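You operate a simulated robot arm through the tools that you are given. There is no shell and no other tool.

Carry out the task below with a simulated two-armed robot. There is one attempt and no reset: what you move stays moved.

## Task
Fit the green bulb in the blue-bodied lamp, screw its lens back on and switch it on.
Fine: lay the lens on the green mat meanwhile; the old bulb goes into the red Spent box; lens on before you switch on.
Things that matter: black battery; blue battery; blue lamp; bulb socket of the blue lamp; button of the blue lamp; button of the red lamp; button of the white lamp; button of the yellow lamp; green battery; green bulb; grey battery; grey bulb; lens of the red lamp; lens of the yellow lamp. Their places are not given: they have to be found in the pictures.

It is judged by the outcome, as a careful person would: the job done as asked, and still so three seconds after it is handed in. It fails if anything else is knocked over, pushed out of place, dropped, spilled or broken.

## Robot
Two 7-joint arms with two-finger parallel grippers on one trunk that stands fixed in place. Base frame: the origin is at the foot of the trunk, x ahead of it, y to its left, z up; the work surface is at about z = 880. Units: mm, degrees, N and s.
The left shoulder is at [71, 156, 1180], the right one opposite. Payload 3.91 kg a hand.
The tool frame of a hand sits at the grasp point between the pads (the TCP): z along the fingers, y along the line on which they close. The tips reach 30 mm beyond it. The gripper opens to 110 mm. The fingers are 20 mm wide and 10 mm thick; the gripper's body (48 by 112 mm) begins 55 mm behind the TCP.
Orientation is that of the tool frame in the base frame, as a unit quaternion [x, y, z, w]. With the fingers straight down and closing along the base's y, the tool's x points along the base's -x, its y along +y and its z along -z.

## Interface
- The arms move only by the tool arm_command. It takes "left_motion", "right_motion" or both (then of equal length, played together; a hand with none holds still); each is a list that holds one entry, the list of rows, each a list of 7 numbers: the shift along the tool's x, y, z in mm, then the turn, a rotation vector about the tool's x, y, z in rad, then the gripper command, from -1 (shut) to 1 (fully open), values between in proportion. In form: [[[tx, ty, tz, wx, wy, wz, gripper], ...]]. A call has 1 to 20 rows; each row shifts and turns the commanded pose from where the row before left it, along the tool's axes as they then stand. A row lasts 0.2 s, in which the tool goes at most 50 mm and 8.6 degrees; a call with a longer step from one row to the next is refused whole, and so is a gripper value outside its range. Where a pose cannot be reached the arm comes as near as it can. A force on the tool above 90 N (or 10 N above the force at the start of the call, whichever is more), or a blocked arm, ends the call early, and 0.2 s more pass. Each finger travels about 108 mm/s and halts on what it meets, pressing with about 38 N; the grip force reading is that of the motor and also rises with nothing between the fingers. The clock runs only during rows and for 0.2 s after the last one: add rows that do not move to give the fingers time. It gives the time, the measured TCP pose, the force on the tool (base axes), the opening and the grip force at its end, in the units of the frame above (readings bear some noise), with the torque about the TCP (base axes, N m) and any sound that the robot's microphone picked up, and new pictures: "show" is both (left out), scene, wrist or none (wrist: the cameras of the hands that moved).
- Cameras (640 x 400 px; columns grow to the right, rows downward): "scene" is now at [142.8, -20.2, 1423.3]; the picture's right is [-0.21, -0.98, 0.00], its down [-0.41, 0.09, -0.91] and it looks along [0.89, -0.19, -0.42] (base axes); focal length 221 px, centre (320, 200). "left" rides on the left gripper at [72, -17, -103] in its tool frame; the picture's right is [0.23, 0.97, 0.00], its down [-0.76, 0.18, -0.62] and it looks along [-0.61, 0.14, 0.78] (tool axes); focal length 222 px, centre (320, 200). "right" rides on the right gripper at [72, 17, -103] in its tool frame; the picture's right is [-0.23, 0.97, 0.00], its down [-0.76, -0.18, -0.62] and it looks along [-0.61, -0.14, 0.78] (tool axes); focal length 222 px, centre (320, 200).
- slide_trunk(by): slides the trunk up (or, below 0, down) by that many mm; the arms and the scene camera ride with it, the base frame stays. It gives what a move gives, with no picture.
- head_to(pan, tilt): turns the head with the scene camera to pan (to the left, within 86 degrees either way) and tilt (down, from -29 to 69), counted from straight ahead of the robot. It gives what a move gives, and a new picture of the scene camera.
- point_at(camera, pixels): for up to 12 pixels [column, row] of the newest picture of that camera ("zoom" is the newest enlarged one), the place [x, y, z] in the base frame of the surface seen there, good to about 2 mm. The clock stands still meanwhile.
- zoom(camera, box): a new picture of the part [left, top, right, bottom] of that camera's present view, enlarged. The clock stands still meanwhile.
- finish_job(): hands the job in; it is judged then, once.

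Unless the task says otherwise, let go and move clear before handing in.

The tools are called as a command line: name --argument value ..., lists and objects as JSON in quotes. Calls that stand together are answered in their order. arm_command: Moves the arms, as the interface text tells. Its arguments: {"type":"object","properties":{"left_motion":{"type":"array","items":{"type":"array","items":{"type":"array","items":{"type":"number"}}}},"right_motion":{"type":"array","items":{"type":"array","items":{"type":"array","items":{"type":"number"}}}},"show":{"type":"string","enum":["both","scene","wrist","none"]}},"required":[]} The other tools are called the same way: slide_trunk (by) slides the trunk up or down; head_to (pan, tilt) turns the head that bears the scene camera; point_at (camera, pixels) gives the place of the surface under pixels of a picture; zoom (camera, box) takes an enlarged picture of a part of a camera's view; finish_job () hands the job in.

At the start:

```text
time_s: 0.0
left_tcp_pos: [811.1, 302.8, 1312.4]
left_ee_rot: [0.0, 1.0, 0.0, -0.001]
left_contact_force: [0.1, 0.3, 0.3]
left_torque: [0.01, 0.01, 0.0]
left_finger_gap: 109.9
left_gripper_force: 0.0
right_tcp_pos: [630.5, -299.0, 1307.7]
right_ee_rot: [0.001, 1.0, 0.0, 0.001]
right_contact_force: [-0.3, 0.1, -0.3]
right_torque: [0.01, 0.04, -0.02]
right_finger_gap: 110.1
right_gripper_force: 0.1
trunk travel left (down, up): [-625.0, 315.0]
head pan, tilt: [-12.3, 24.7]
```

scene: 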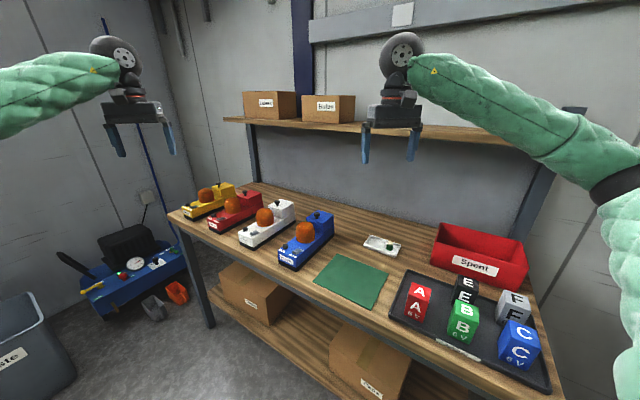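
right: 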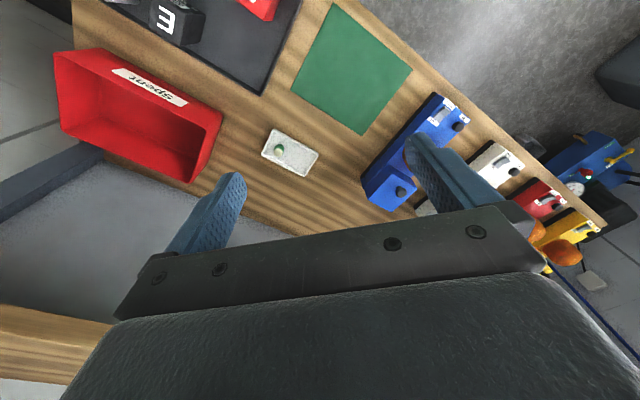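
left: 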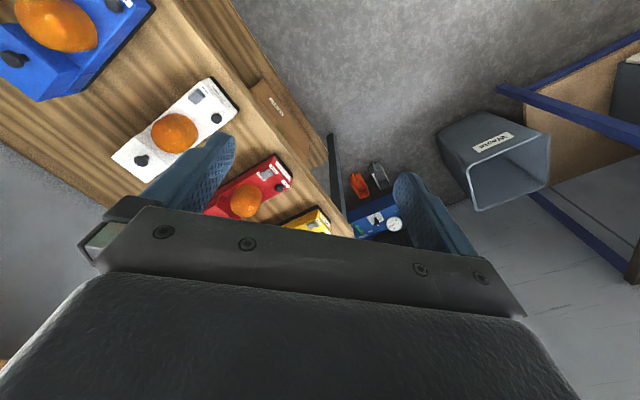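

The scene shows four lamps (yellow, red, white, blue at about px 305,240), the green mat (350,280), a white tray with a green bulb (383,244), and the Spent box (480,255). I'll zoom in on the blue lamp, the tray and the battery tray first.

zoom --camera "scene" --box '[230, 190, 420, 310]'

zoom --camera "scene" --box '[380, 210, 570, 400]'

point_at --camera "scene" --pixels '[[304, 231], [318, 214], [290, 258], [383, 244], [391, 246], [350, 280], [480, 255], [300, 262], [330, 222], [280, 250], [355, 256], [405, 270]]'

```text
3.33 times, centred on (325, 250) of scene
```

zoom: 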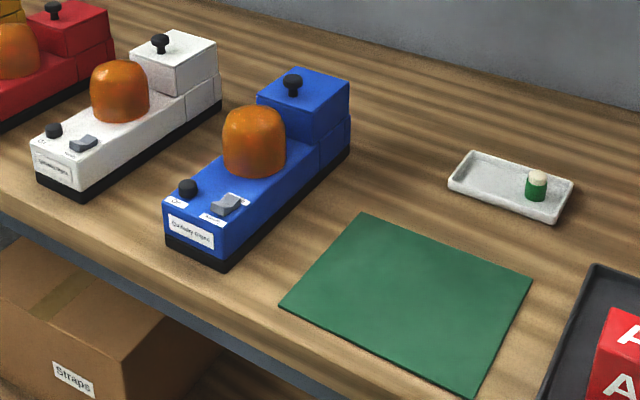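

```text
2.11 times, centred on (475, 305) of scene
```

zoom: 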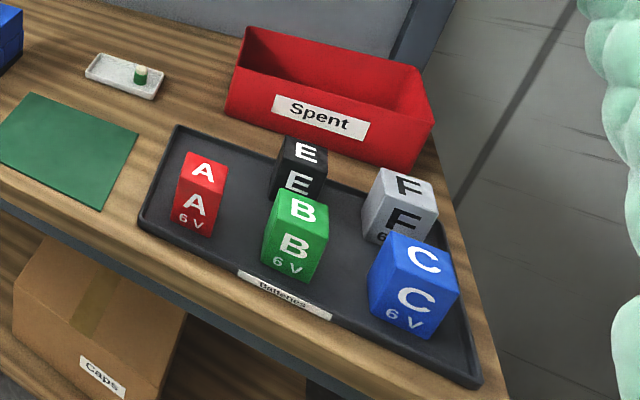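

```text
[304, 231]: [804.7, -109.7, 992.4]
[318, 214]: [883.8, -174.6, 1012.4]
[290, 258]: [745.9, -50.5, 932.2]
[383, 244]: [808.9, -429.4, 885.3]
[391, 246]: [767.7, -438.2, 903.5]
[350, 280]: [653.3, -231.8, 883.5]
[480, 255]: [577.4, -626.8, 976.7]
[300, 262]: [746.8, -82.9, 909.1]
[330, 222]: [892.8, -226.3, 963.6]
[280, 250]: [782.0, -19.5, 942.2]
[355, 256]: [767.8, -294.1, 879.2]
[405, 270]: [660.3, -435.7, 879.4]
```

The blue lamp has a dome lens at about zoom (254,140), a black knob at (188,188), a grey switch at (227,204) and a rear block with a black knob. I'll zoom further to read labels.

zoom --camera "scene" --box '[272, 205, 342, 275]'

zoom --camera "scene" --box '[360, 228, 410, 262]'

zoom --camera "right" --box '[350, 80, 480, 220]'

zoom --camera "left" --box '[0, 0, 250, 190]'

```text
5.71 times, centred on (307, 240) of scene
```

zoom: 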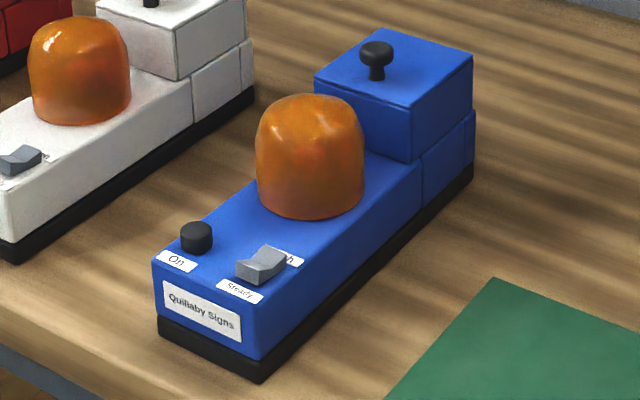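

```text
11.76 times, centred on (385, 245) of scene
```

zoom: 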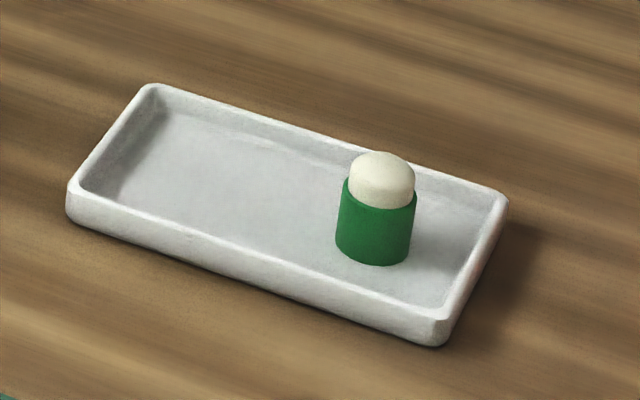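

```text
2.86 times, centred on (415, 150) of right
```

zoom: 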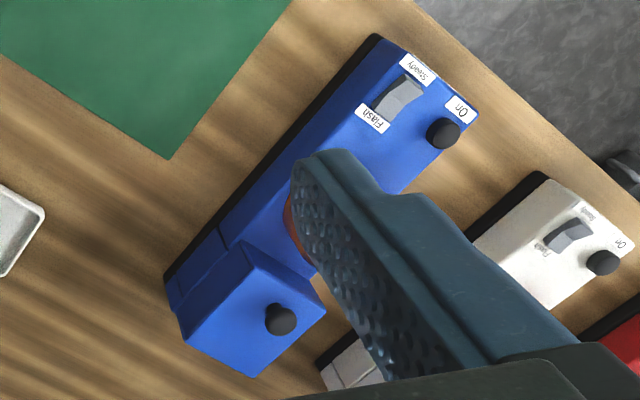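

```text
2.11 times, centred on (125, 95) of left
```

zoom: 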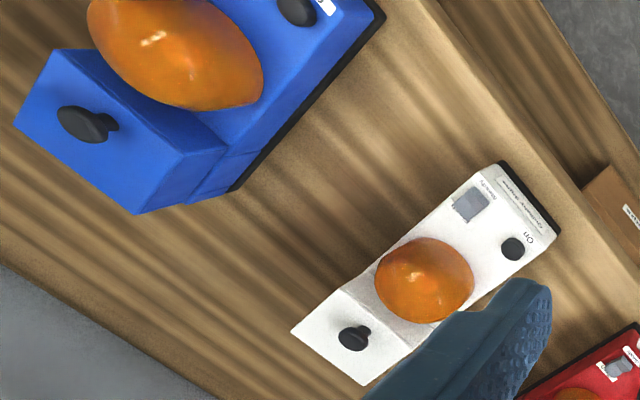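

The blue lamp has a round black "On" button and a grey Steady/Flash rocker; the lens is the orange dome. I'll measure the lamp geometry using the zoomed scene picture.

zoom --camera "scene" --box '[272, 205, 342, 275]'

point_at --camera "zoom" --pixels '[[310, 98], [310, 130], [310, 212], [262, 150], [359, 150], [262, 195], [360, 195], [196, 230], [262, 260], [160, 262], [262, 320], [415, 165]]'

point_at --camera "zoom" --pixels '[[376, 48], [376, 70], [320, 78], [380, 32], [470, 55], [412, 105], [345, 240], [235, 210], [310, 105], [270, 200], [330, 215], [300, 215]]'

```text
5.71 times, centred on (307, 240) of scene
```

zoom: 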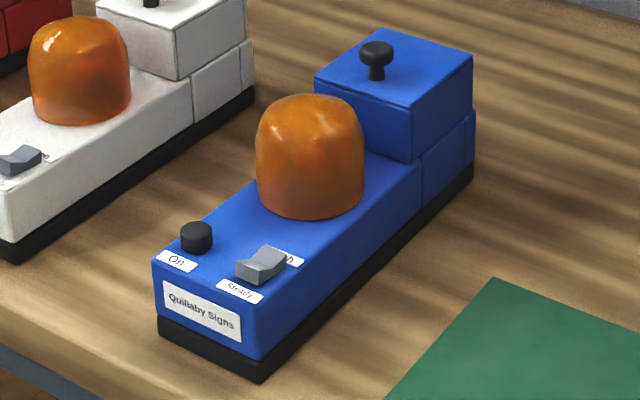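

```text
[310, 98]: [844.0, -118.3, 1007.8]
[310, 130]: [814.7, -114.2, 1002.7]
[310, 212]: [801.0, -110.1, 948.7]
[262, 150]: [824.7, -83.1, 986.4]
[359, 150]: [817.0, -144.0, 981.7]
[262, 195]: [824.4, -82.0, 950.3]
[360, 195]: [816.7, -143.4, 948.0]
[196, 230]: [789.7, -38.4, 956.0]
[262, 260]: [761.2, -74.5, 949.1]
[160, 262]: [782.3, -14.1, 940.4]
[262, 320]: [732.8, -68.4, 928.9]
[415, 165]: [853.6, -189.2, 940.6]
```

```text
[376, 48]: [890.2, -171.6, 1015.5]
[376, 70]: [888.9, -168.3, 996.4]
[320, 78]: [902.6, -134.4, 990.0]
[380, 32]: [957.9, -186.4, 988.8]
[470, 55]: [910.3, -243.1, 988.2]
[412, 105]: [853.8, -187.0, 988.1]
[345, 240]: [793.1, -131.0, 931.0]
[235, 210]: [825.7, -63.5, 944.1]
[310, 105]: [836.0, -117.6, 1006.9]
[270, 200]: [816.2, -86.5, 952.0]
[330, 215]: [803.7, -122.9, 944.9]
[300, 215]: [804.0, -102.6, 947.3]
```

The lens is about 66 mm across, centred near (833, -114), standing from z≈945 to 1008; the lamp axis runs at −45°. Before moving I'll check the shelf's front edge (pixels 240–560, row ~125–155), the tray bulb and Spent box edges.

point_at --camera "scene" --pixels '[[235, 120], [300, 128], [350, 132], [450, 138], [540, 150], [270, 105], [330, 108], [432, 268], [440, 224], [525, 243], [520, 285], [480, 275]]'

zoom --camera "scene" --box '[360, 228, 410, 262]'

point_at --camera "zoom" --pixels '[[380, 158], [380, 195], [380, 215], [380, 258], [344, 215], [412, 215], [150, 90], [75, 190], [500, 200], [440, 325], [250, 200], [450, 240]]'

```text
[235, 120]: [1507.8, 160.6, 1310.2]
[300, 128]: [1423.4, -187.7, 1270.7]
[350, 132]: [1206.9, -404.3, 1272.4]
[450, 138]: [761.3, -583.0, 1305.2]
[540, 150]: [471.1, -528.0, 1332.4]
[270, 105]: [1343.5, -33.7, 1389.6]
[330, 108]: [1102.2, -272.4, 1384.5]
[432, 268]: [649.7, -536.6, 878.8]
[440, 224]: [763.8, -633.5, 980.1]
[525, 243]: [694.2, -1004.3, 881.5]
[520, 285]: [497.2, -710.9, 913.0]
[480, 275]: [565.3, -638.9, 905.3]
```

```text
11.76 times, centred on (385, 245) of scene
```

zoom: 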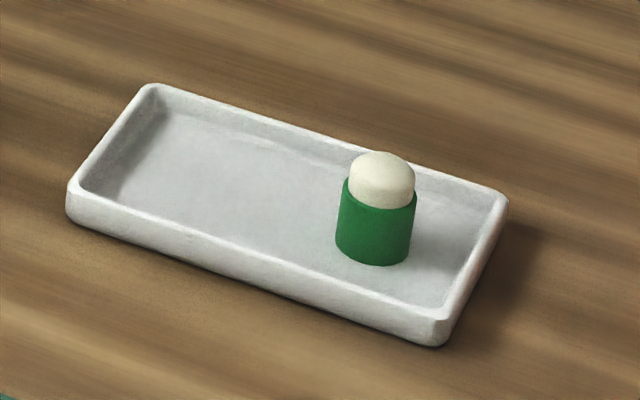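

```text
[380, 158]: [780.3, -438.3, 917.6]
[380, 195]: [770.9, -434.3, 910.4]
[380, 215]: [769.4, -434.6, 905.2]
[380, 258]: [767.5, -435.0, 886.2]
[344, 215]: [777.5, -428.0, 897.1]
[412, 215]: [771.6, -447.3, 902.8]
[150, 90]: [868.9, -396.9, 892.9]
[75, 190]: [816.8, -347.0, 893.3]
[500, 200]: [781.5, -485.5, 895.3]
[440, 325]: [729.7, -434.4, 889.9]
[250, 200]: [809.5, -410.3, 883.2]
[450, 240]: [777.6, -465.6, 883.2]
```

The table runs at 45° and the shelf is well clear of the lamp (front edge at x−y≈1611). The green bulb stands at about (778,-437), top z≈918. I'll bring the right hand above the lens at z≈1130 and turn so the fingers close across the lamp.

arm_command --right_motion '[[[-25.3, 23, 19, 0, 0, 0, 1], [-25.3, 23, 19, 0, 0, 0, 1], [-25.3, 23, 19, 0, 0, 0, 1], [-25.3, 23, 19, 0, 0, 0, 1], [-25.3, 23, 19, 0, 0, 0, 1], [-25.3, 23, 19, 0, 0, 0, 1], [-25.3, 23, 19, 0, 0, 0, 1], [-25.3, 23, 19, 0, 0, 0, 1], [0, 0, 0, 0, 0, 0.131, 1], [0, 0, 0, 0, 0, 0.131, 1], [0, 0, 0, 0, 0, 0.131, 1], [0, 0, 0, 0, 0, 0.131, 1], [0, 0, 0, 0, 0, 0.131, 1], [0, 0, 0, 0, 0, 0.131, 1], [0, 0, 0, 0, 0, 0, 1]]]' --show "both"

```text
time_s: 3.2
left_tcp_pos: [812.6, 303.8, 1312.9]
left_ee_rot: [0.0, 1.0, 0.001, 0.0]
left_contact_force: [0.4, 0.5, 0.2]
left_torque: [0.0, -0.02, 0.03]
left_finger_gap: 109.9
left_gripper_force: 0.0
right_tcp_pos: [832.1, -114.7, 1156.1]
right_ee_rot: [0.384, 0.923, 0.0, 0.001]
right_contact_force: [-0.1, -0.3, 0.8]
right_torque: [-0.01, 0.03, -0.03]
right_finger_gap: 109.9
right_gripper_force: 0.1
trunk travel left (down, up): [-625.0, 315.0]
head pan, tilt: [-12.3, 24.7]
```

scene: 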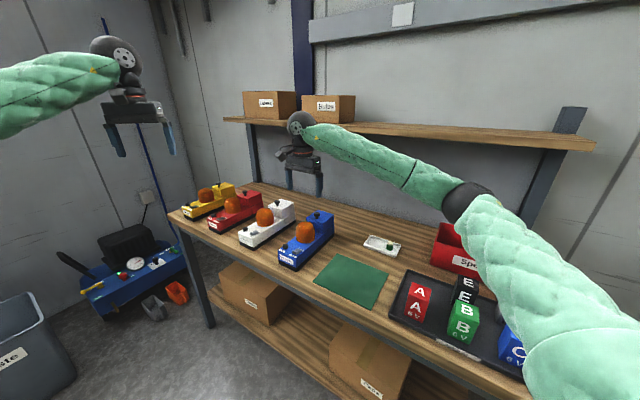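
right: 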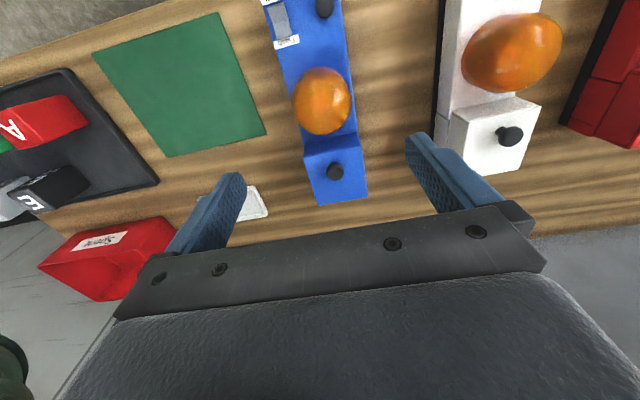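

The hand is over the blue lens (wrist px 322,100) with the jaws across the lamp. I'll measure the lens centre and the white lamp's near side to check finger clearance.

zoom --camera "right" --box '[240, 0, 580, 212]'

point_at --camera "right" --pixels '[[294, 102], [349, 102], [322, 70], [322, 132], [322, 100], [300, 120], [345, 120], [438, 110], [447, 60], [462, 60], [335, 168], [310, 75]]'

```text
1.88 times, centred on (410, 106) of right
```

zoom: 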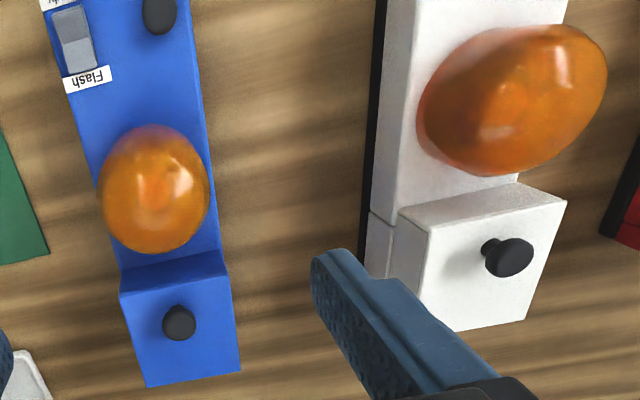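

```text
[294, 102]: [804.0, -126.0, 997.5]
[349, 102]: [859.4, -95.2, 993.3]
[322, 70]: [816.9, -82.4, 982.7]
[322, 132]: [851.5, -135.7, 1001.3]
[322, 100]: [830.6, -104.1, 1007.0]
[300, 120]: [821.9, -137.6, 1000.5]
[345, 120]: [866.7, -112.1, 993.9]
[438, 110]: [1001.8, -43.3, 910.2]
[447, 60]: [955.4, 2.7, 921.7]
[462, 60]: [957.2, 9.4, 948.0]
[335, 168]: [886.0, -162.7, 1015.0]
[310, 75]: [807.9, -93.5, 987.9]
```

Lens centre is confirmed near (833,-114) and the white lamp is ~170 mm away, so there's clearance. I'll test the wrist's range by turning clockwise while still high.

arm_command --right_motion '[[[0, 0, 0, 0, 0, 0.145, 1], [0, 0, 0, 0, 0, 0.145, 1], [0, 0, 0, 0, 0, 0.145, 1], [0, 0, 0, 0, 0, 0.145, 1], [0, 0, 0, 0, 0, 0.145, 1], [0, 0, 0, 0, 0, 0.145, 1], [0, 0, 0, 0, 0, 0.145, 1], [0, 0, 0, 0, 0, 0.145, 1], [0, 0, 0, 0, 0, 0.145, 1], [0, 0, 0, 0, 0, 0.145, 1], [0, 0, 0, 0, 0, 0.1208, 1], [0, 0, 0, 0, 0, 0, 1], [0, 0, 0, 0, 0, 0, 1]]]' --show "scene"

```text
time_s: 6.0
left_tcp_pos: [811.9, 303.4, 1312.2]
left_ee_rot: [0.0, 1.0, 0.0, 0.0]
left_contact_force: [0.3, 1.1, -0.3]
left_torque: [-0.01, 0.01, 0.01]
left_finger_gap: 109.9
left_gripper_force: 0.0
right_tcp_pos: [832.6, -113.4, 1156.5]
right_ee_rot: [0.924, 0.381, 0.0, -0.001]
right_contact_force: [0.2, -0.1, -0.1]
right_torque: [0.02, -0.02, 0.01]
right_finger_gap: 110.2
right_gripper_force: 0.1
trunk travel left (down, up): [-625.0, 315.0]
head pan, tilt: [-12.3, 24.7]
```

scene: 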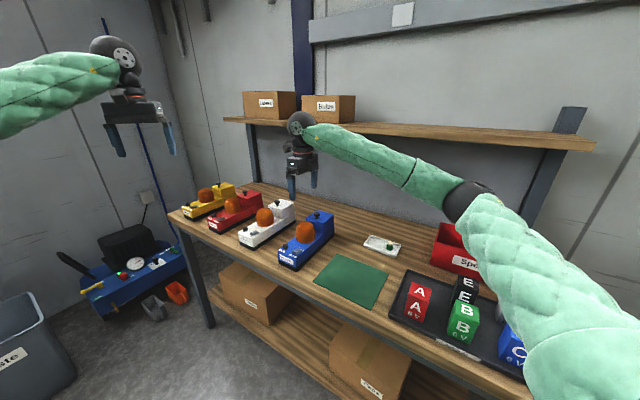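

The wrist reaches −135° without trouble, giving plenty of counter-clockwise range. Next I narrow the jaws to ~84 mm (to clear the battery block) and descend over the lens.

arm_command --right_motion '[[[0, 0, 0, 0, 0, 0, 0.53], [0, 0, 0, 0, 0, 0, 0.53], [0, 0, 35, 0, 0, 0, 0.53], [0, 0, 35, 0, 0, 0, 0.53], [0, 0, 35, 0, 0, 0, 0.53], [0, 0, 25, 0, 0, 0, 0.53], [0, 0, 0, 0, 0, 0, 0.53]]]' --show "both"

zoom --camera "scene" --box '[250, 150, 380, 280]'

```text
time_s: 7.6
left_tcp_pos: [811.8, 303.2, 1311.9]
left_ee_rot: [-0.001, 1.0, 0.0, -0.001]
left_contact_force: [-0.5, 0.2, 0.2]
left_torque: [0.01, -0.02, 0.01]
left_finger_gap: 109.9
left_gripper_force: 0.0
right_tcp_pos: [828.7, -114.8, 1025.4]
right_ee_rot: [0.924, 0.382, 0.0, 0.0]
right_contact_force: [0.5, -0.5, -1.1]
right_torque: [0.02, -0.04, 0.0]
right_finger_gap: 84.1
right_gripper_force: 0.0
trunk travel left (down, up): [-625.0, 315.0]
head pan, tilt: [-12.3, 24.7]
```

scene: 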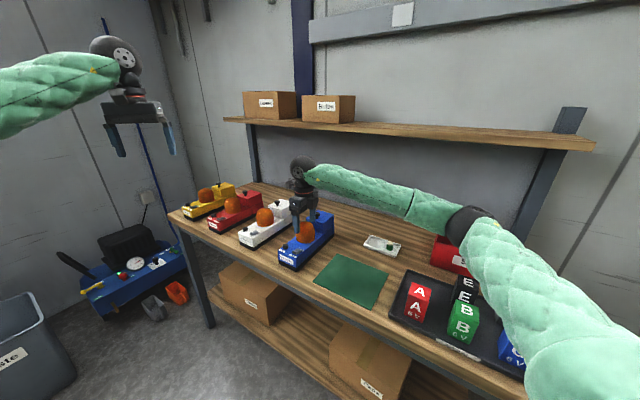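
right: 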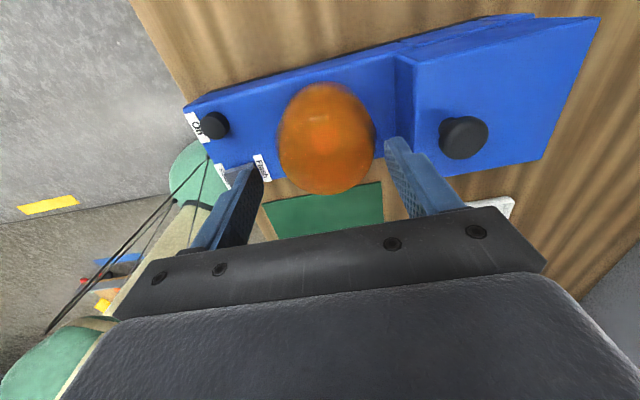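

```text
3.08 times, centred on (315, 215) of scene
```

zoom: 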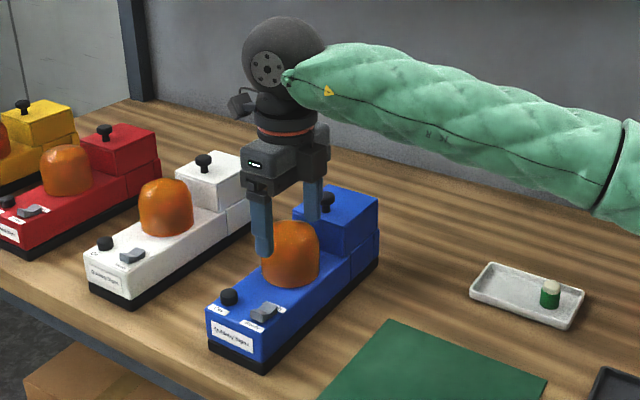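

The jaws straddle the lens fore-and-aft; measured TCP is ~4 mm short in x. I'll hold for a moment to see the settled pose before the last descent.

arm_command --right_motion '[[[0, 0, 0, 0, 0, 0, 0.53], [0, 0, 0, 0, 0, 0, 0.53], [0, 0, 0, 0, 0, 0, 0.53]]]' --show "none"

point_at --camera "right" --pixels '[[325, 130], [282, 140], [372, 140], [325, 85], [325, 190], [300, 110], [350, 110], [395, 90], [400, 130], [245, 200], [405, 165], [290, 180]]'

```text
time_s: 8.4
left_tcp_pos: [812.9, 304.3, 1312.4]
left_ee_rot: [0.0, 1.0, -0.001, 0.0]
left_contact_force: [0.6, 0.1, 1.1]
left_torque: [0.04, 0.01, 0.0]
left_finger_gap: 109.7
left_gripper_force: 0.1
right_tcp_pos: [830.3, -115.0, 1025.9]
right_ee_rot: [0.924, 0.382, 0.0, 0.0]
right_contact_force: [-0.2, 0.2, 0.6]
right_torque: [0.01, 0.02, -0.02]
right_finger_gap: 84.2
right_gripper_force: 0.1
trunk travel left (down, up): [-625.0, 315.0]
head pan, tilt: [-12.3, 24.7]
```

```text
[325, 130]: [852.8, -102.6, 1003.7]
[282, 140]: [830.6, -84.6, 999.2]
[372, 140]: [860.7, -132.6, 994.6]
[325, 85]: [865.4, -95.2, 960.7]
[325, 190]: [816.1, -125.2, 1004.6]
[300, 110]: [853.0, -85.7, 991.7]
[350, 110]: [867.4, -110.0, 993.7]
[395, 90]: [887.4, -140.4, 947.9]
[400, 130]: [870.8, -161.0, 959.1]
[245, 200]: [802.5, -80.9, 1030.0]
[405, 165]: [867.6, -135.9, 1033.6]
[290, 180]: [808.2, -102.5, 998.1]
```

Settled TCP is (830,-115) versus the lens centre at about (834,-114). I'll shift ~3 mm and descend to z≈980 so the tips stay just above the lamp top.

arm_command --right_motion '[[[3, 2, 0, 0, 0, 0, 0.53], [0, 0, 15, 0, 0, 0, 0.53], [0, 0, 15, 0, 0, 0, 0.53], [0, 0, 15, 0, 0, 0, 0.53], [0, 0, 0, 0, 0, 0, 0.53], [0, 0, 0, 0, 0, 0, 0.53]]]' --show "both"

zoom --camera "scene" --box '[260, 180, 360, 280]'

```text
time_s: 9.8
left_tcp_pos: [812.1, 303.0, 1313.0]
left_ee_rot: [-0.001, 1.0, 0.0, -0.001]
left_contact_force: [1.0, -0.1, 0.0]
left_torque: [0.0, 0.02, -0.02]
left_finger_gap: 109.8
left_gripper_force: 0.1
right_tcp_pos: [836.1, -114.9, 980.3]
right_ee_rot: [0.924, 0.382, -0.001, 0.0]
right_contact_force: [0.7, -1.0, -0.6]
right_torque: [0.01, 0.03, 0.0]
right_finger_gap: 84.1
right_gripper_force: 0.0
trunk travel left (down, up): [-625.0, 315.0]
head pan, tilt: [-12.3, 24.7]
```

scene: 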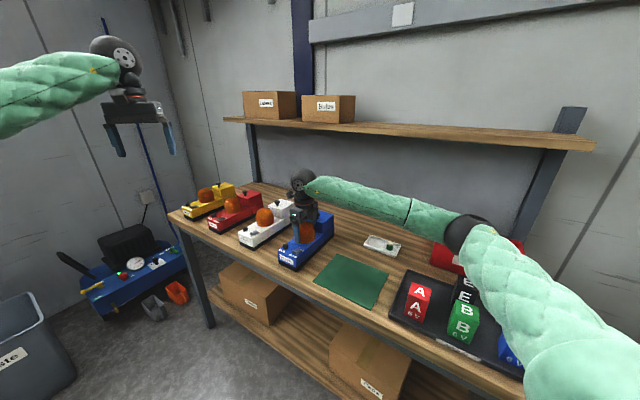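
right: 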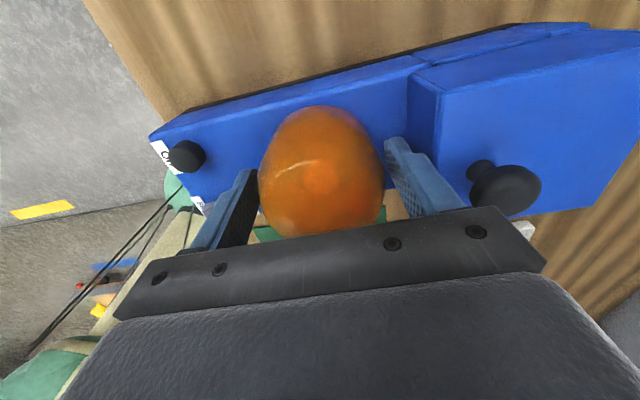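

```text
4.00 times, centred on (310, 230) of scene
```

zoom: 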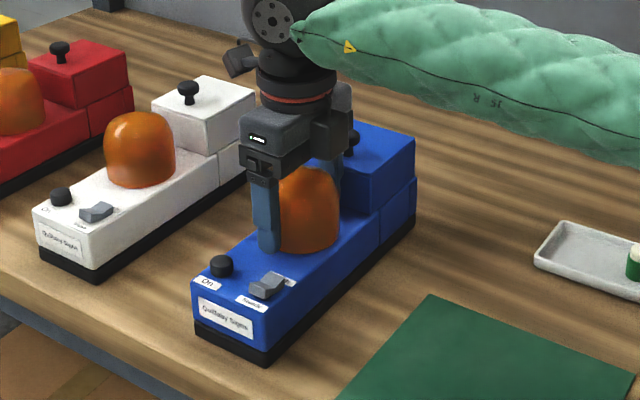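

The lens sits centred between the fingers (wrist px 259–384). I'll close on it.

arm_command --right_motion '[[[0, 0, 0, 0, 0, 0, -1], [0, 0, 0, 0, 0, 0, -1], [0, 0, 0, 0, 0, 0, -1]]]' --show "both"

zoom --camera "scene" --box '[260, 180, 360, 280]'

```text
time_s: 10.6
left_tcp_pos: [813.1, 303.1, 1312.4]
left_ee_rot: [0.0, 1.0, 0.001, 0.0]
left_contact_force: [-0.2, 0.1, 0.2]
left_torque: [0.01, 0.02, 0.0]
left_finger_gap: 110.2
left_gripper_force: 0.2
right_tcp_pos: [835.3, -113.2, 980.2]
right_ee_rot: [0.924, 0.381, 0.0, 0.0]
right_contact_force: [4.2, -1.4, -0.3]
right_torque: [-0.27, -0.31, 0.05]
right_finger_gap: 71.0
right_gripper_force: 37.2
trunk travel left (down, up): [-625.0, 315.0]
head pan, tilt: [-12.3, 24.7]
```

scene: 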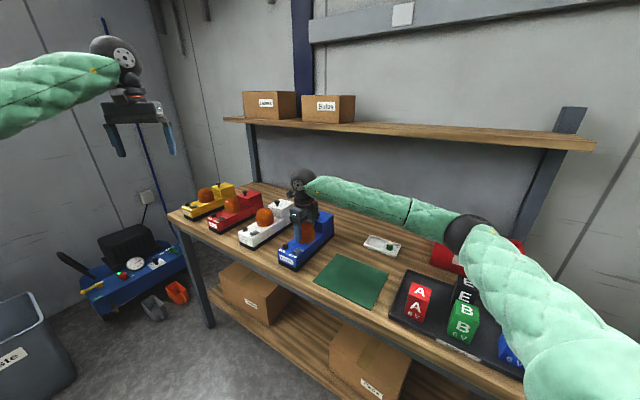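
right: 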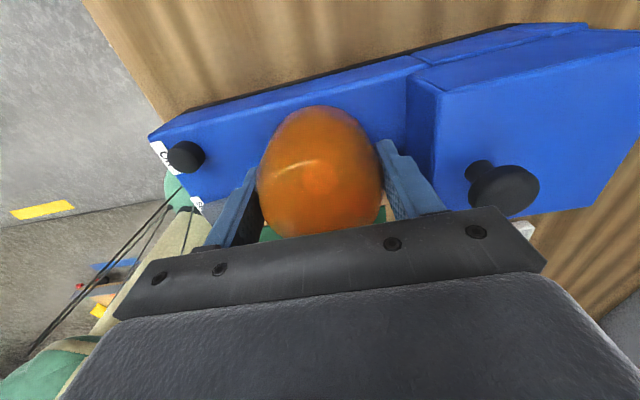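

```text
4.00 times, centred on (310, 230) of scene
```

zoom: 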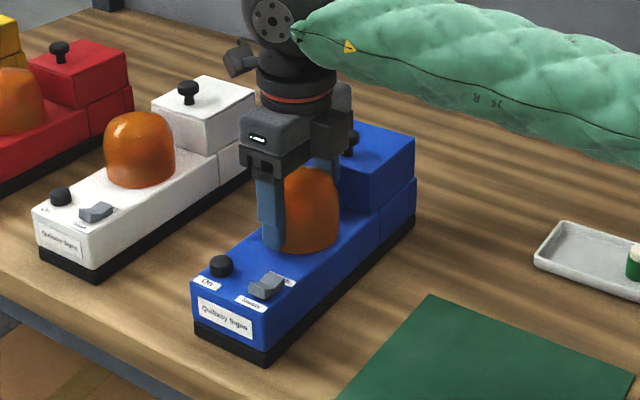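

The grip holds at 71 mm with low side force. I'll try a small counter-clockwise turn (~24°) and look at torque and whether the lamp body moves.

arm_command --right_motion '[[[0, 0, 0, 0, 0, -0.1, -1], [0, 0, 0, 0, 0, -0.1, -1], [0, 0, 0, 0, 0, -0.1, -1], [0, 0, 0, 0, 0, -0.1, -1], [0, 0, 0, 0, 0, 0, -1]]]' --show "both"

zoom --camera "scene" --box '[260, 180, 360, 280]'

```text
time_s: 11.8
left_tcp_pos: [812.5, 303.6, 1312.6]
left_ee_rot: [0.0, 1.0, 0.001, 0.0]
left_contact_force: [0.3, -0.6, 0.1]
left_torque: [-0.02, 0.02, 0.0]
left_finger_gap: 110.0
left_gripper_force: 0.1
right_tcp_pos: [835.9, -113.0, 979.9]
right_ee_rot: [0.83, 0.558, 0.0, 0.0]
right_contact_force: [-6.2, -2.5, -0.5]
right_torque: [-0.18, 0.03, -0.03]
right_finger_gap: 70.7
right_gripper_force: 38.6
trunk travel left (down, up): [-625.0, 315.0]
head pan, tilt: [-12.3, 24.7]
```

scene: 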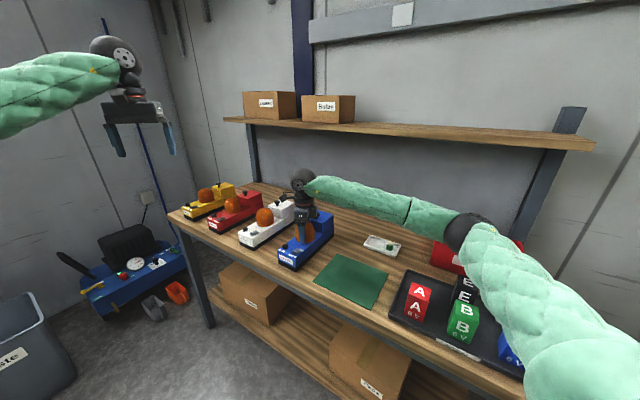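
right: 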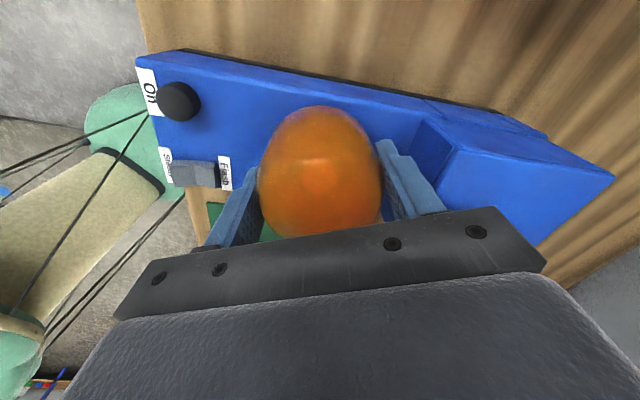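

```text
4.00 times, centred on (310, 230) of scene
```

zoom: 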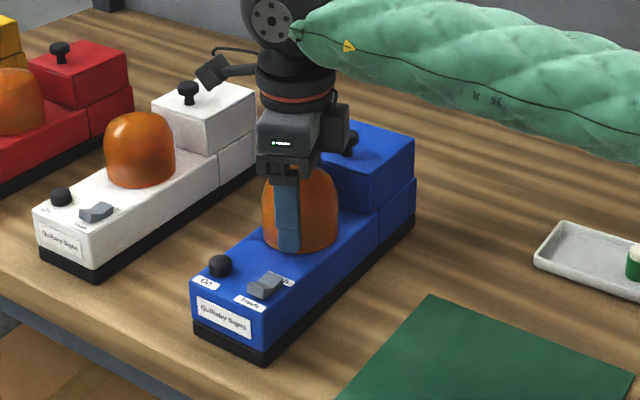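

The lens turned ~23° with almost no torque, and the lamp body stayed in place. I'll continue another ~80° and watch the vertical force.

arm_command --right_motion '[[[0, 0, 0, 0, 0, -0.12, -1], [0, 0, 0, 0, 0, -0.12, -1], [0, 0, 0, 0, 0, -0.12, -1], [0, 0, 0, 0, 0, -0.12, -1], [0, 0, 0, 0, 0, -0.12, -1], [0, 0, 0, 0, 0, -0.12, -1], [0, 0, 0, 0, 0, -0.12, -1], [0, 0, 0, 0, 0, -0.12, -1], [0, 0, 0, 0, 0, -0.12, -1], [0, 0, 0, 0, 0, -0.12, -1], [0, 0, 0, 0, 0, 0, -1]]]' --show "both"

zoom --camera "scene" --box '[260, 180, 360, 280]'

```text
time_s: 14.2
left_tcp_pos: [811.8, 303.7, 1314.0]
left_ee_rot: [0.0, 1.0, -0.001, 0.0]
left_contact_force: [-0.4, 0.2, 0.8]
left_torque: [-0.01, 0.03, 0.02]
left_finger_gap: 110.0
left_gripper_force: 0.0
right_tcp_pos: [835.4, -114.1, 980.9]
right_ee_rot: [0.368, 0.93, 0.0, 0.0]
right_contact_force: [-4.8, -2.2, 3.4]
right_torque: [-0.11, 0.2, 0.0]
right_finger_gap: 70.8
right_gripper_force: 37.8
trunk travel left (down, up): [-625.0, 315.0]
head pan, tilt: [-12.3, 24.7]
```

scene: 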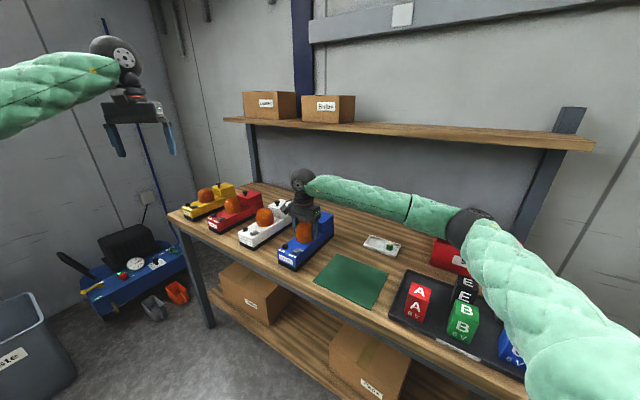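
right: 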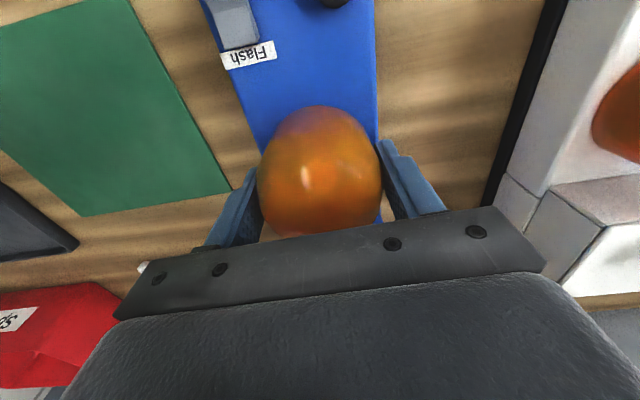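

```text
4.00 times, centred on (310, 230) of scene
```

zoom: 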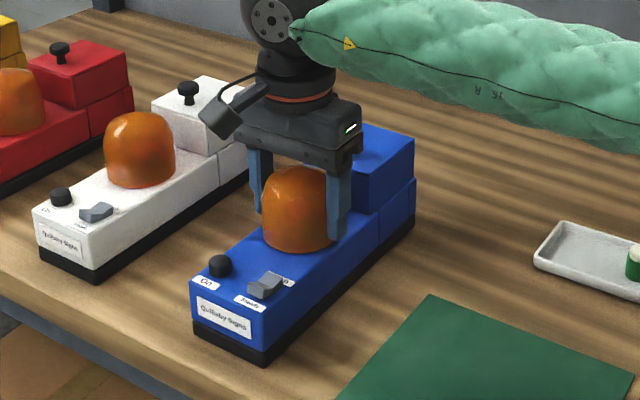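

The lens has turned ~93° and the hand is being pushed up slightly (+3.4 N, z 980.9), so the thread is lifting. I'll continue another ~100° with a slight upward drift.

arm_command --right_motion '[[[0, 0, -0.2, 0, 0, -0.12, -1], [0, 0, -0.2, 0, 0, -0.12, -1], [0, 0, -0.1, 0, 0, -0.12, -1], [0, 0, -0.1, 0, 0, -0.12, -1], [0, 0, -0.1, 0, 0, -0.12, -1], [0, 0, -0.1, 0, 0, -0.12, -1], [0, 0, -0.1, 0, 0, -0.12, -1], [0, 0, -0.1, 0, 0, -0.12, -1], [0, 0, -0.1, 0, 0, -0.12, -1], [0, 0, -0.1, 0, 0, -0.12, -1], [0, 0, -0.1, 0, 0, -0.12, -1], [0, 0, -0.1, 0, 0, -0.12, -1], [0, 0, 0, 0, 0, -0.12, -1], [0, 0, 0, 0, 0, -0.12, -1], [0, 0, 0, 0, 0, 0, -1]]]' --show "both"

zoom --camera "scene" --box '[260, 180, 360, 280]'

```text
time_s: 17.4
left_tcp_pos: [813.1, 303.7, 1312.2]
left_ee_rot: [0.0, 1.0, 0.0, 0.001]
left_contact_force: [0.0, 0.2, -0.4]
left_torque: [-0.02, -0.02, 0.0]
left_finger_gap: 110.2
left_gripper_force: 0.0
right_tcp_pos: [837.3, -113.5, 982.4]
right_ee_rot: [-0.419, 0.908, 0.001, 0.0]
right_contact_force: [0.0, 0.8, 0.1]
right_torque: [0.01, -0.02, 0.02]
right_finger_gap: 70.8
right_gripper_force: 37.9
right hand out of reach, approached as far as the arm can: row 14
trunk travel left (down, up): [-625.0, 315.0]
head pan, tilt: [-12.3, 24.7]
```

scene: 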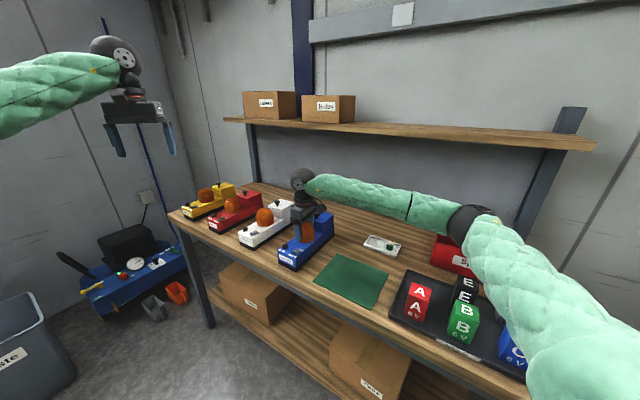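
right: 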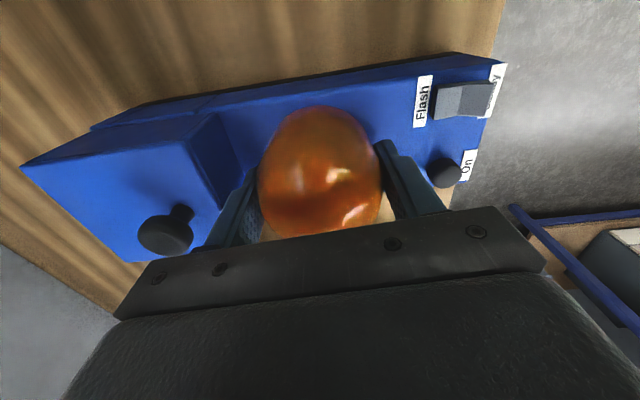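

```text
4.00 times, centred on (310, 230) of scene
```

zoom: 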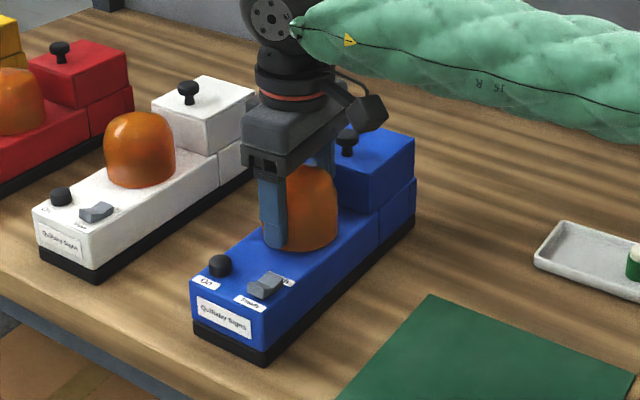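

After ~184° the wrist hit its limit, and all forces dropped to ~0 — the lens may be loose already. I'll try a gentle 4 mm lift.

arm_command --right_motion '[[[0, 0, -1, 0, 0, 0, -1], [0, 0, -1, 0, 0, 0, -1], [0, 0, -1, 0, 0, 0, -1], [0, 0, -1, 0, 0, 0, -1]]]' --show "wrist"

zoom --camera "scene" --box '[280, 200, 340, 260]'

```text
time_s: 18.4
left_tcp_pos: [812.5, 303.7, 1313.0]
left_ee_rot: [0.0, 1.0, 0.0, -0.001]
left_contact_force: [0.1, 0.4, 0.4]
left_torque: [0.0, 0.01, 0.01]
left_finger_gap: 110.5
left_gripper_force: 0.2
right_tcp_pos: [836.7, -113.1, 985.4]
right_ee_rot: [-0.419, 0.908, 0.001, 0.0]
right_contact_force: [0.1, 0.5, -0.2]
right_torque: [0.01, 0.01, 0.02]
right_finger_gap: 70.8
right_gripper_force: 38.0
trunk travel left (down, up): [-625.0, 315.0]
head pan, tilt: [-12.3, 24.7]
```

right: 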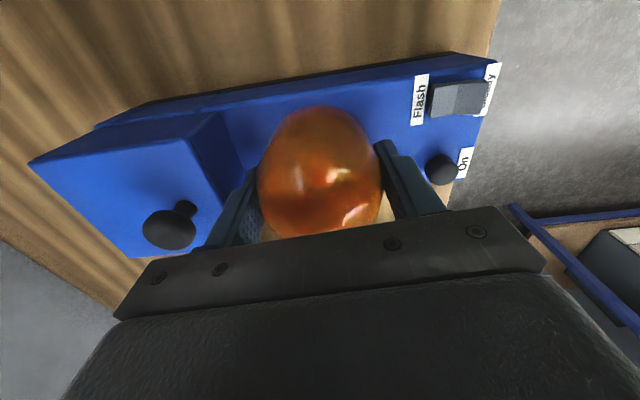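

```text
6.67 times, centred on (310, 230) of scene
```

zoom: 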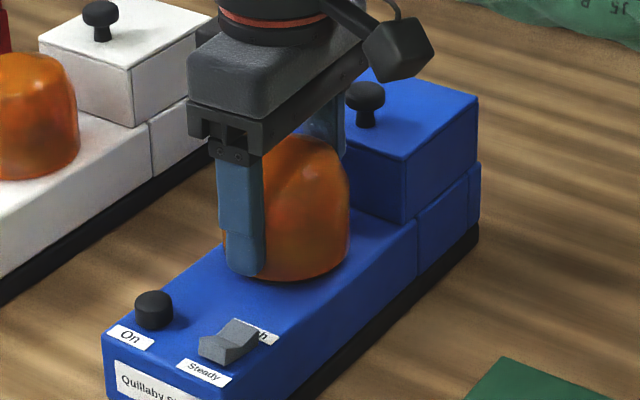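

The lens lifts freely with no resistance. I'll raise it straight up ~110 mm and look at the socket and the lens underside.

arm_command --right_motion '[[[0, 0, -10, 0, 0, 0, -1], [0, 0, -20, 0, 0, 0, -1], [0, 0, -25, 0, 0, 0, -1], [0, 0, -25, 0, 0, 0, -1], [0, 0, -25, 0, 0, 0, -1], [0, 0, -15, 0, 0, 0, -1], [0, 0, 0, 0, 0, 0, -1]]]' --show "both"

zoom --camera "scene" --box '[260, 160, 360, 270]'

zoom --camera "scene" --box '[285, 210, 335, 250]'

```text
time_s: 20.0
left_tcp_pos: [812.8, 303.5, 1312.5]
left_ee_rot: [0.0, 1.0, 0.0, 0.0]
left_contact_force: [0.2, 1.0, -0.8]
left_torque: [0.0, -0.01, 0.01]
left_finger_gap: 110.0
left_gripper_force: 0.3
right_tcp_pos: [834.4, -113.6, 1105.5]
right_ee_rot: [-0.419, 0.908, 0.0, 0.0]
right_contact_force: [0.9, 0.7, -0.3]
right_torque: [-0.04, 0.0, 0.03]
right_finger_gap: 70.6
right_gripper_force: 38.1
trunk travel left (down, up): [-625.0, 315.0]
head pan, tilt: [-12.3, 24.7]
```

scene: 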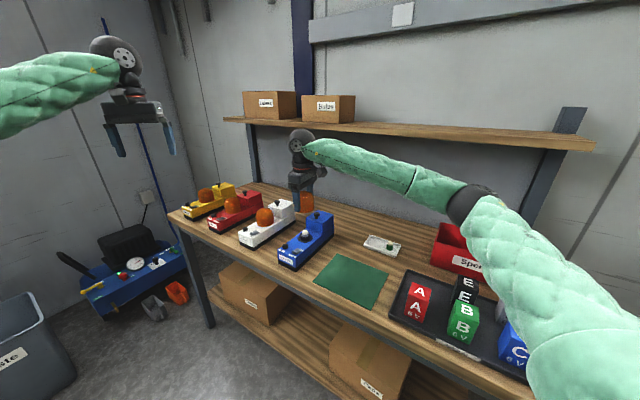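
right: 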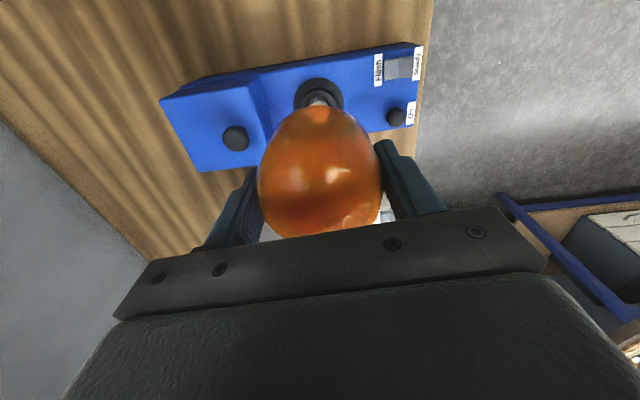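

```text
3.64 times, centred on (310, 215) of scene
```

zoom: 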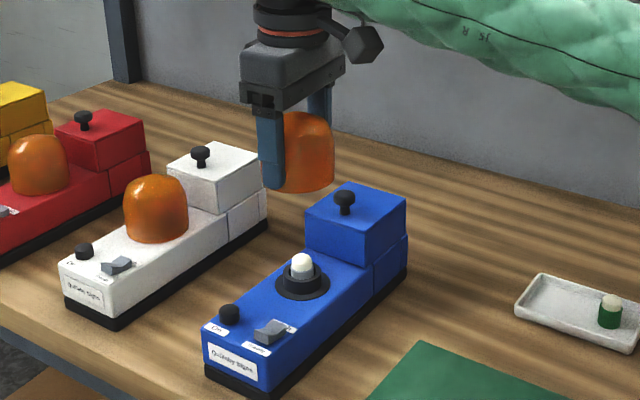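

```text
10.00 times, centred on (310, 230) of scene
```

zoom: 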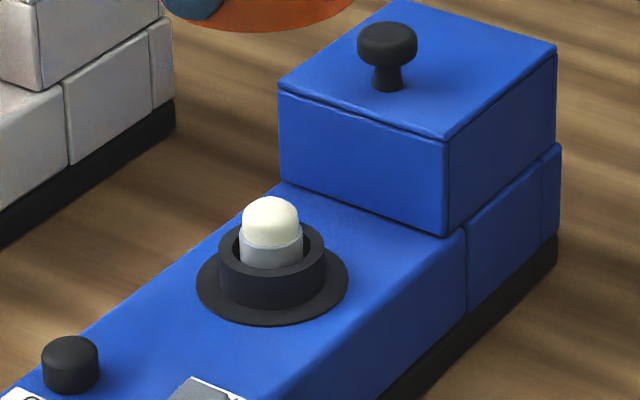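

The socket is visible: a black collar with the grey-based bulb standing in it (zoom px 270,230). I'll measure it, and the mat corners.

point_at --camera "zoom" --pixels '[[270, 202], [270, 225], [270, 258], [243, 235], [300, 235], [222, 250], [322, 250], [272, 285], [275, 318], [203, 285], [342, 285], [272, 304]]'

point_at --camera "scene" --pixels '[[339, 255], [387, 274], [365, 307], [314, 280], [350, 280], [352, 268], [345, 285], [360, 290]]'

```text
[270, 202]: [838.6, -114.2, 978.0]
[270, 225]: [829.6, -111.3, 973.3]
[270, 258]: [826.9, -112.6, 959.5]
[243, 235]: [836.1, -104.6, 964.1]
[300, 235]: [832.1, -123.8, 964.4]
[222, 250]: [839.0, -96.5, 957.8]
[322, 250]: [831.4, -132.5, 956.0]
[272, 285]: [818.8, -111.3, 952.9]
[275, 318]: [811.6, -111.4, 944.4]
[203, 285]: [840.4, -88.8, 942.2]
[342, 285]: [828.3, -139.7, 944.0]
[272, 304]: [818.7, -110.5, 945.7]
```

```text
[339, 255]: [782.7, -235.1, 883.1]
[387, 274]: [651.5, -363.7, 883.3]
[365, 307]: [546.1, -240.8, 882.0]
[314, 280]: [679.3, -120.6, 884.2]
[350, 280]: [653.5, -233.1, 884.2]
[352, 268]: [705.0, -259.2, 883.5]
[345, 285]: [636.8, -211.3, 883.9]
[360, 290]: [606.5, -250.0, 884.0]
```

The bulb is centred near (837.5,-114.3), collar rim z≈958, bulb top ≈979. The mat's centre is about (665,-240) at z≈884. I'll carry the lens to above the mat centre, easing the wrist 20° back from its limit.

arm_command --right_motion '[[[34.3, 7.8, 0, 0, 0, 0, -1], [34.3, 7.8, 0, 0, 0, 0, -1], [34.3, 7.8, 0, 0, 0, 0, -1], [34.3, 7.8, 0, 0, 0, 0, -1], [34.3, 7.8, 0, 0, 0, 0, -1], [34.3, 7.8, 0, 0, 0, 0, -1], [0, 0, 0, 0, 0, 0.117, -1], [0, 0, 0, 0, 0, 0.117, -1], [0, 0, 0, 0, 0, 0.117, -1], [0, 0, 25, 0, 0, 0, -1], [0, 0, 25, 0, 0, 0, -1], [0, 0, 25, 0, 0, 0, -1], [0, 0, 25, 0, 0, 0, -1], [0, 0, 0, 0, 0, 0, -1], [0, 0, 0, 0, 0, 0, -1]]]' --show "both"

zoom --camera "scene" --box '[290, 190, 420, 320]'

```text
time_s: 23.2
left_tcp_pos: [811.7, 303.7, 1312.3]
left_ee_rot: [0.0, 1.0, 0.0, 0.0]
left_contact_force: [0.2, 0.4, -0.1]
left_torque: [0.02, 0.02, 0.0]
left_finger_gap: 110.1
left_gripper_force: 0.1
right_tcp_pos: [668.7, -240.4, 1005.7]
right_ee_rot: [-0.254, 0.967, 0.0, 0.0]
right_contact_force: [-0.6, 0.2, 0.5]
right_torque: [0.01, -0.03, 0.02]
right_finger_gap: 70.8
right_gripper_force: 38.2
trunk travel left (down, up): [-625.0, 315.0]
head pan, tilt: [-12.3, 24.7]
```

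scene: 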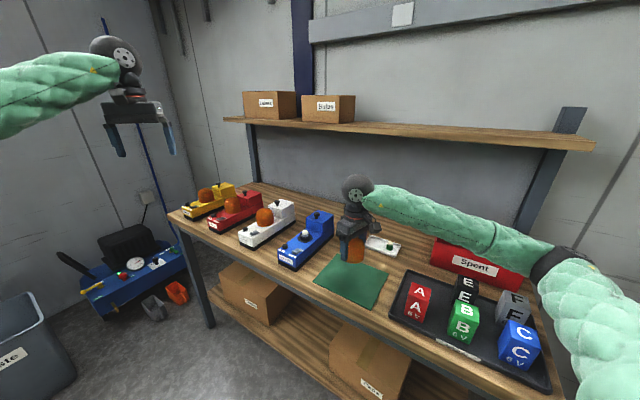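
right: 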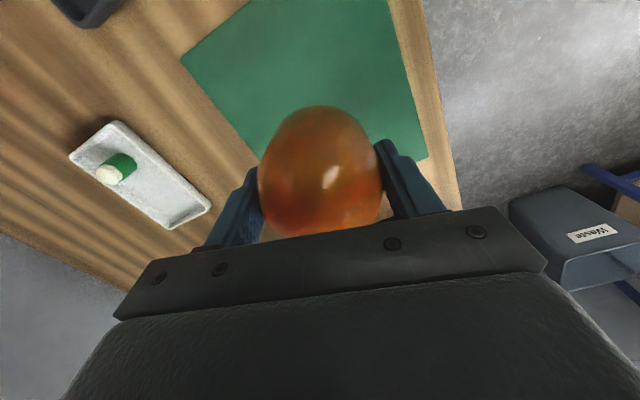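

```text
3.08 times, centred on (355, 255) of scene
```

zoom: 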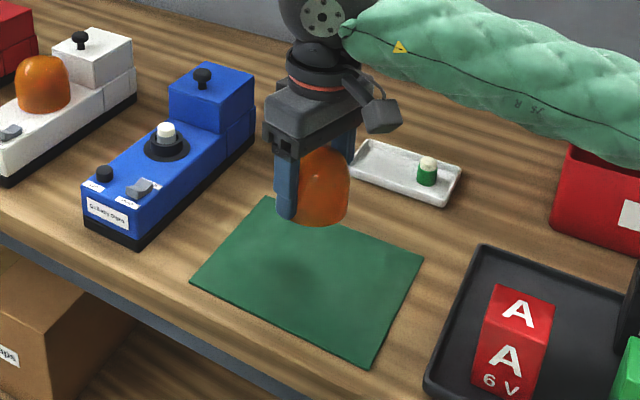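

The lens hangs above the mat (zoom px 320,200). I'll measure how far its rim is below the TCP before lowering.

point_at --camera "zoom" --pixels '[[320, 222], [310, 220], [335, 215], [325, 152], [325, 180], [345, 190], [285, 216]]'

```text
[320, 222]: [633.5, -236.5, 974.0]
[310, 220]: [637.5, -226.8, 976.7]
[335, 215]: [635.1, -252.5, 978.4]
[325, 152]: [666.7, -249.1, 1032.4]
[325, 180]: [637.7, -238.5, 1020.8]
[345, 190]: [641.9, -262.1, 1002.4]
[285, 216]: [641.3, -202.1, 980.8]
```

The lens rim is about 34 mm below the TCP, so it should touch the mat at TCP z≈918. I'll descend to ~923 and then feel for contact.

arm_command --right_motion '[[[0, 0, 25, 0, 0, 0, -1], [0, 0, 25, 0, 0, 0, -1], [0, 0, 20, 0, 0, 0, -1], [0, 0, 10, 0, 0, 0, -1], [0, 0, 0, 0, 0, 0, -1], [0, 0, 0, 0, 0, 0, -1]]]' --show "none"

zoom --camera "scene" --box '[310, 220, 400, 310]'

```text
time_s: 24.6
left_tcp_pos: [812.5, 304.5, 1312.4]
left_ee_rot: [0.0, 1.0, 0.0, 0.0]
left_contact_force: [-1.2, 0.3, -0.9]
left_torque: [0.01, 0.01, -0.03]
left_finger_gap: 109.9
left_gripper_force: 0.1
right_tcp_pos: [666.3, -240.1, 924.6]
right_ee_rot: [-0.254, 0.967, 0.0, -0.001]
right_contact_force: [-0.2, 0.4, -0.9]
right_torque: [0.02, 0.03, -0.02]
right_finger_gap: 71.0
right_gripper_force: 38.4
trunk travel left (down, up): [-625.0, 315.0]
head pan, tilt: [-12.3, 24.7]
```

```text
4.44 times, centred on (355, 265) of scene
```

zoom: 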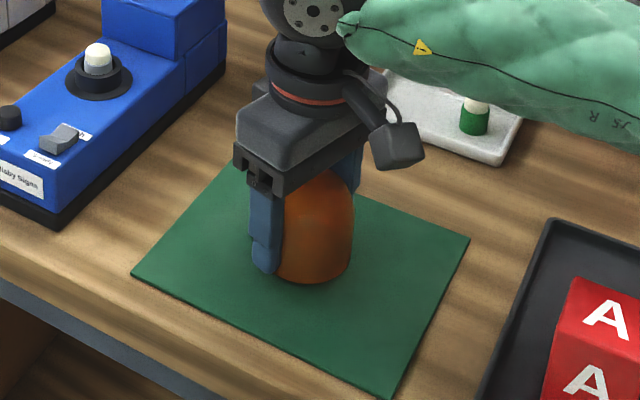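

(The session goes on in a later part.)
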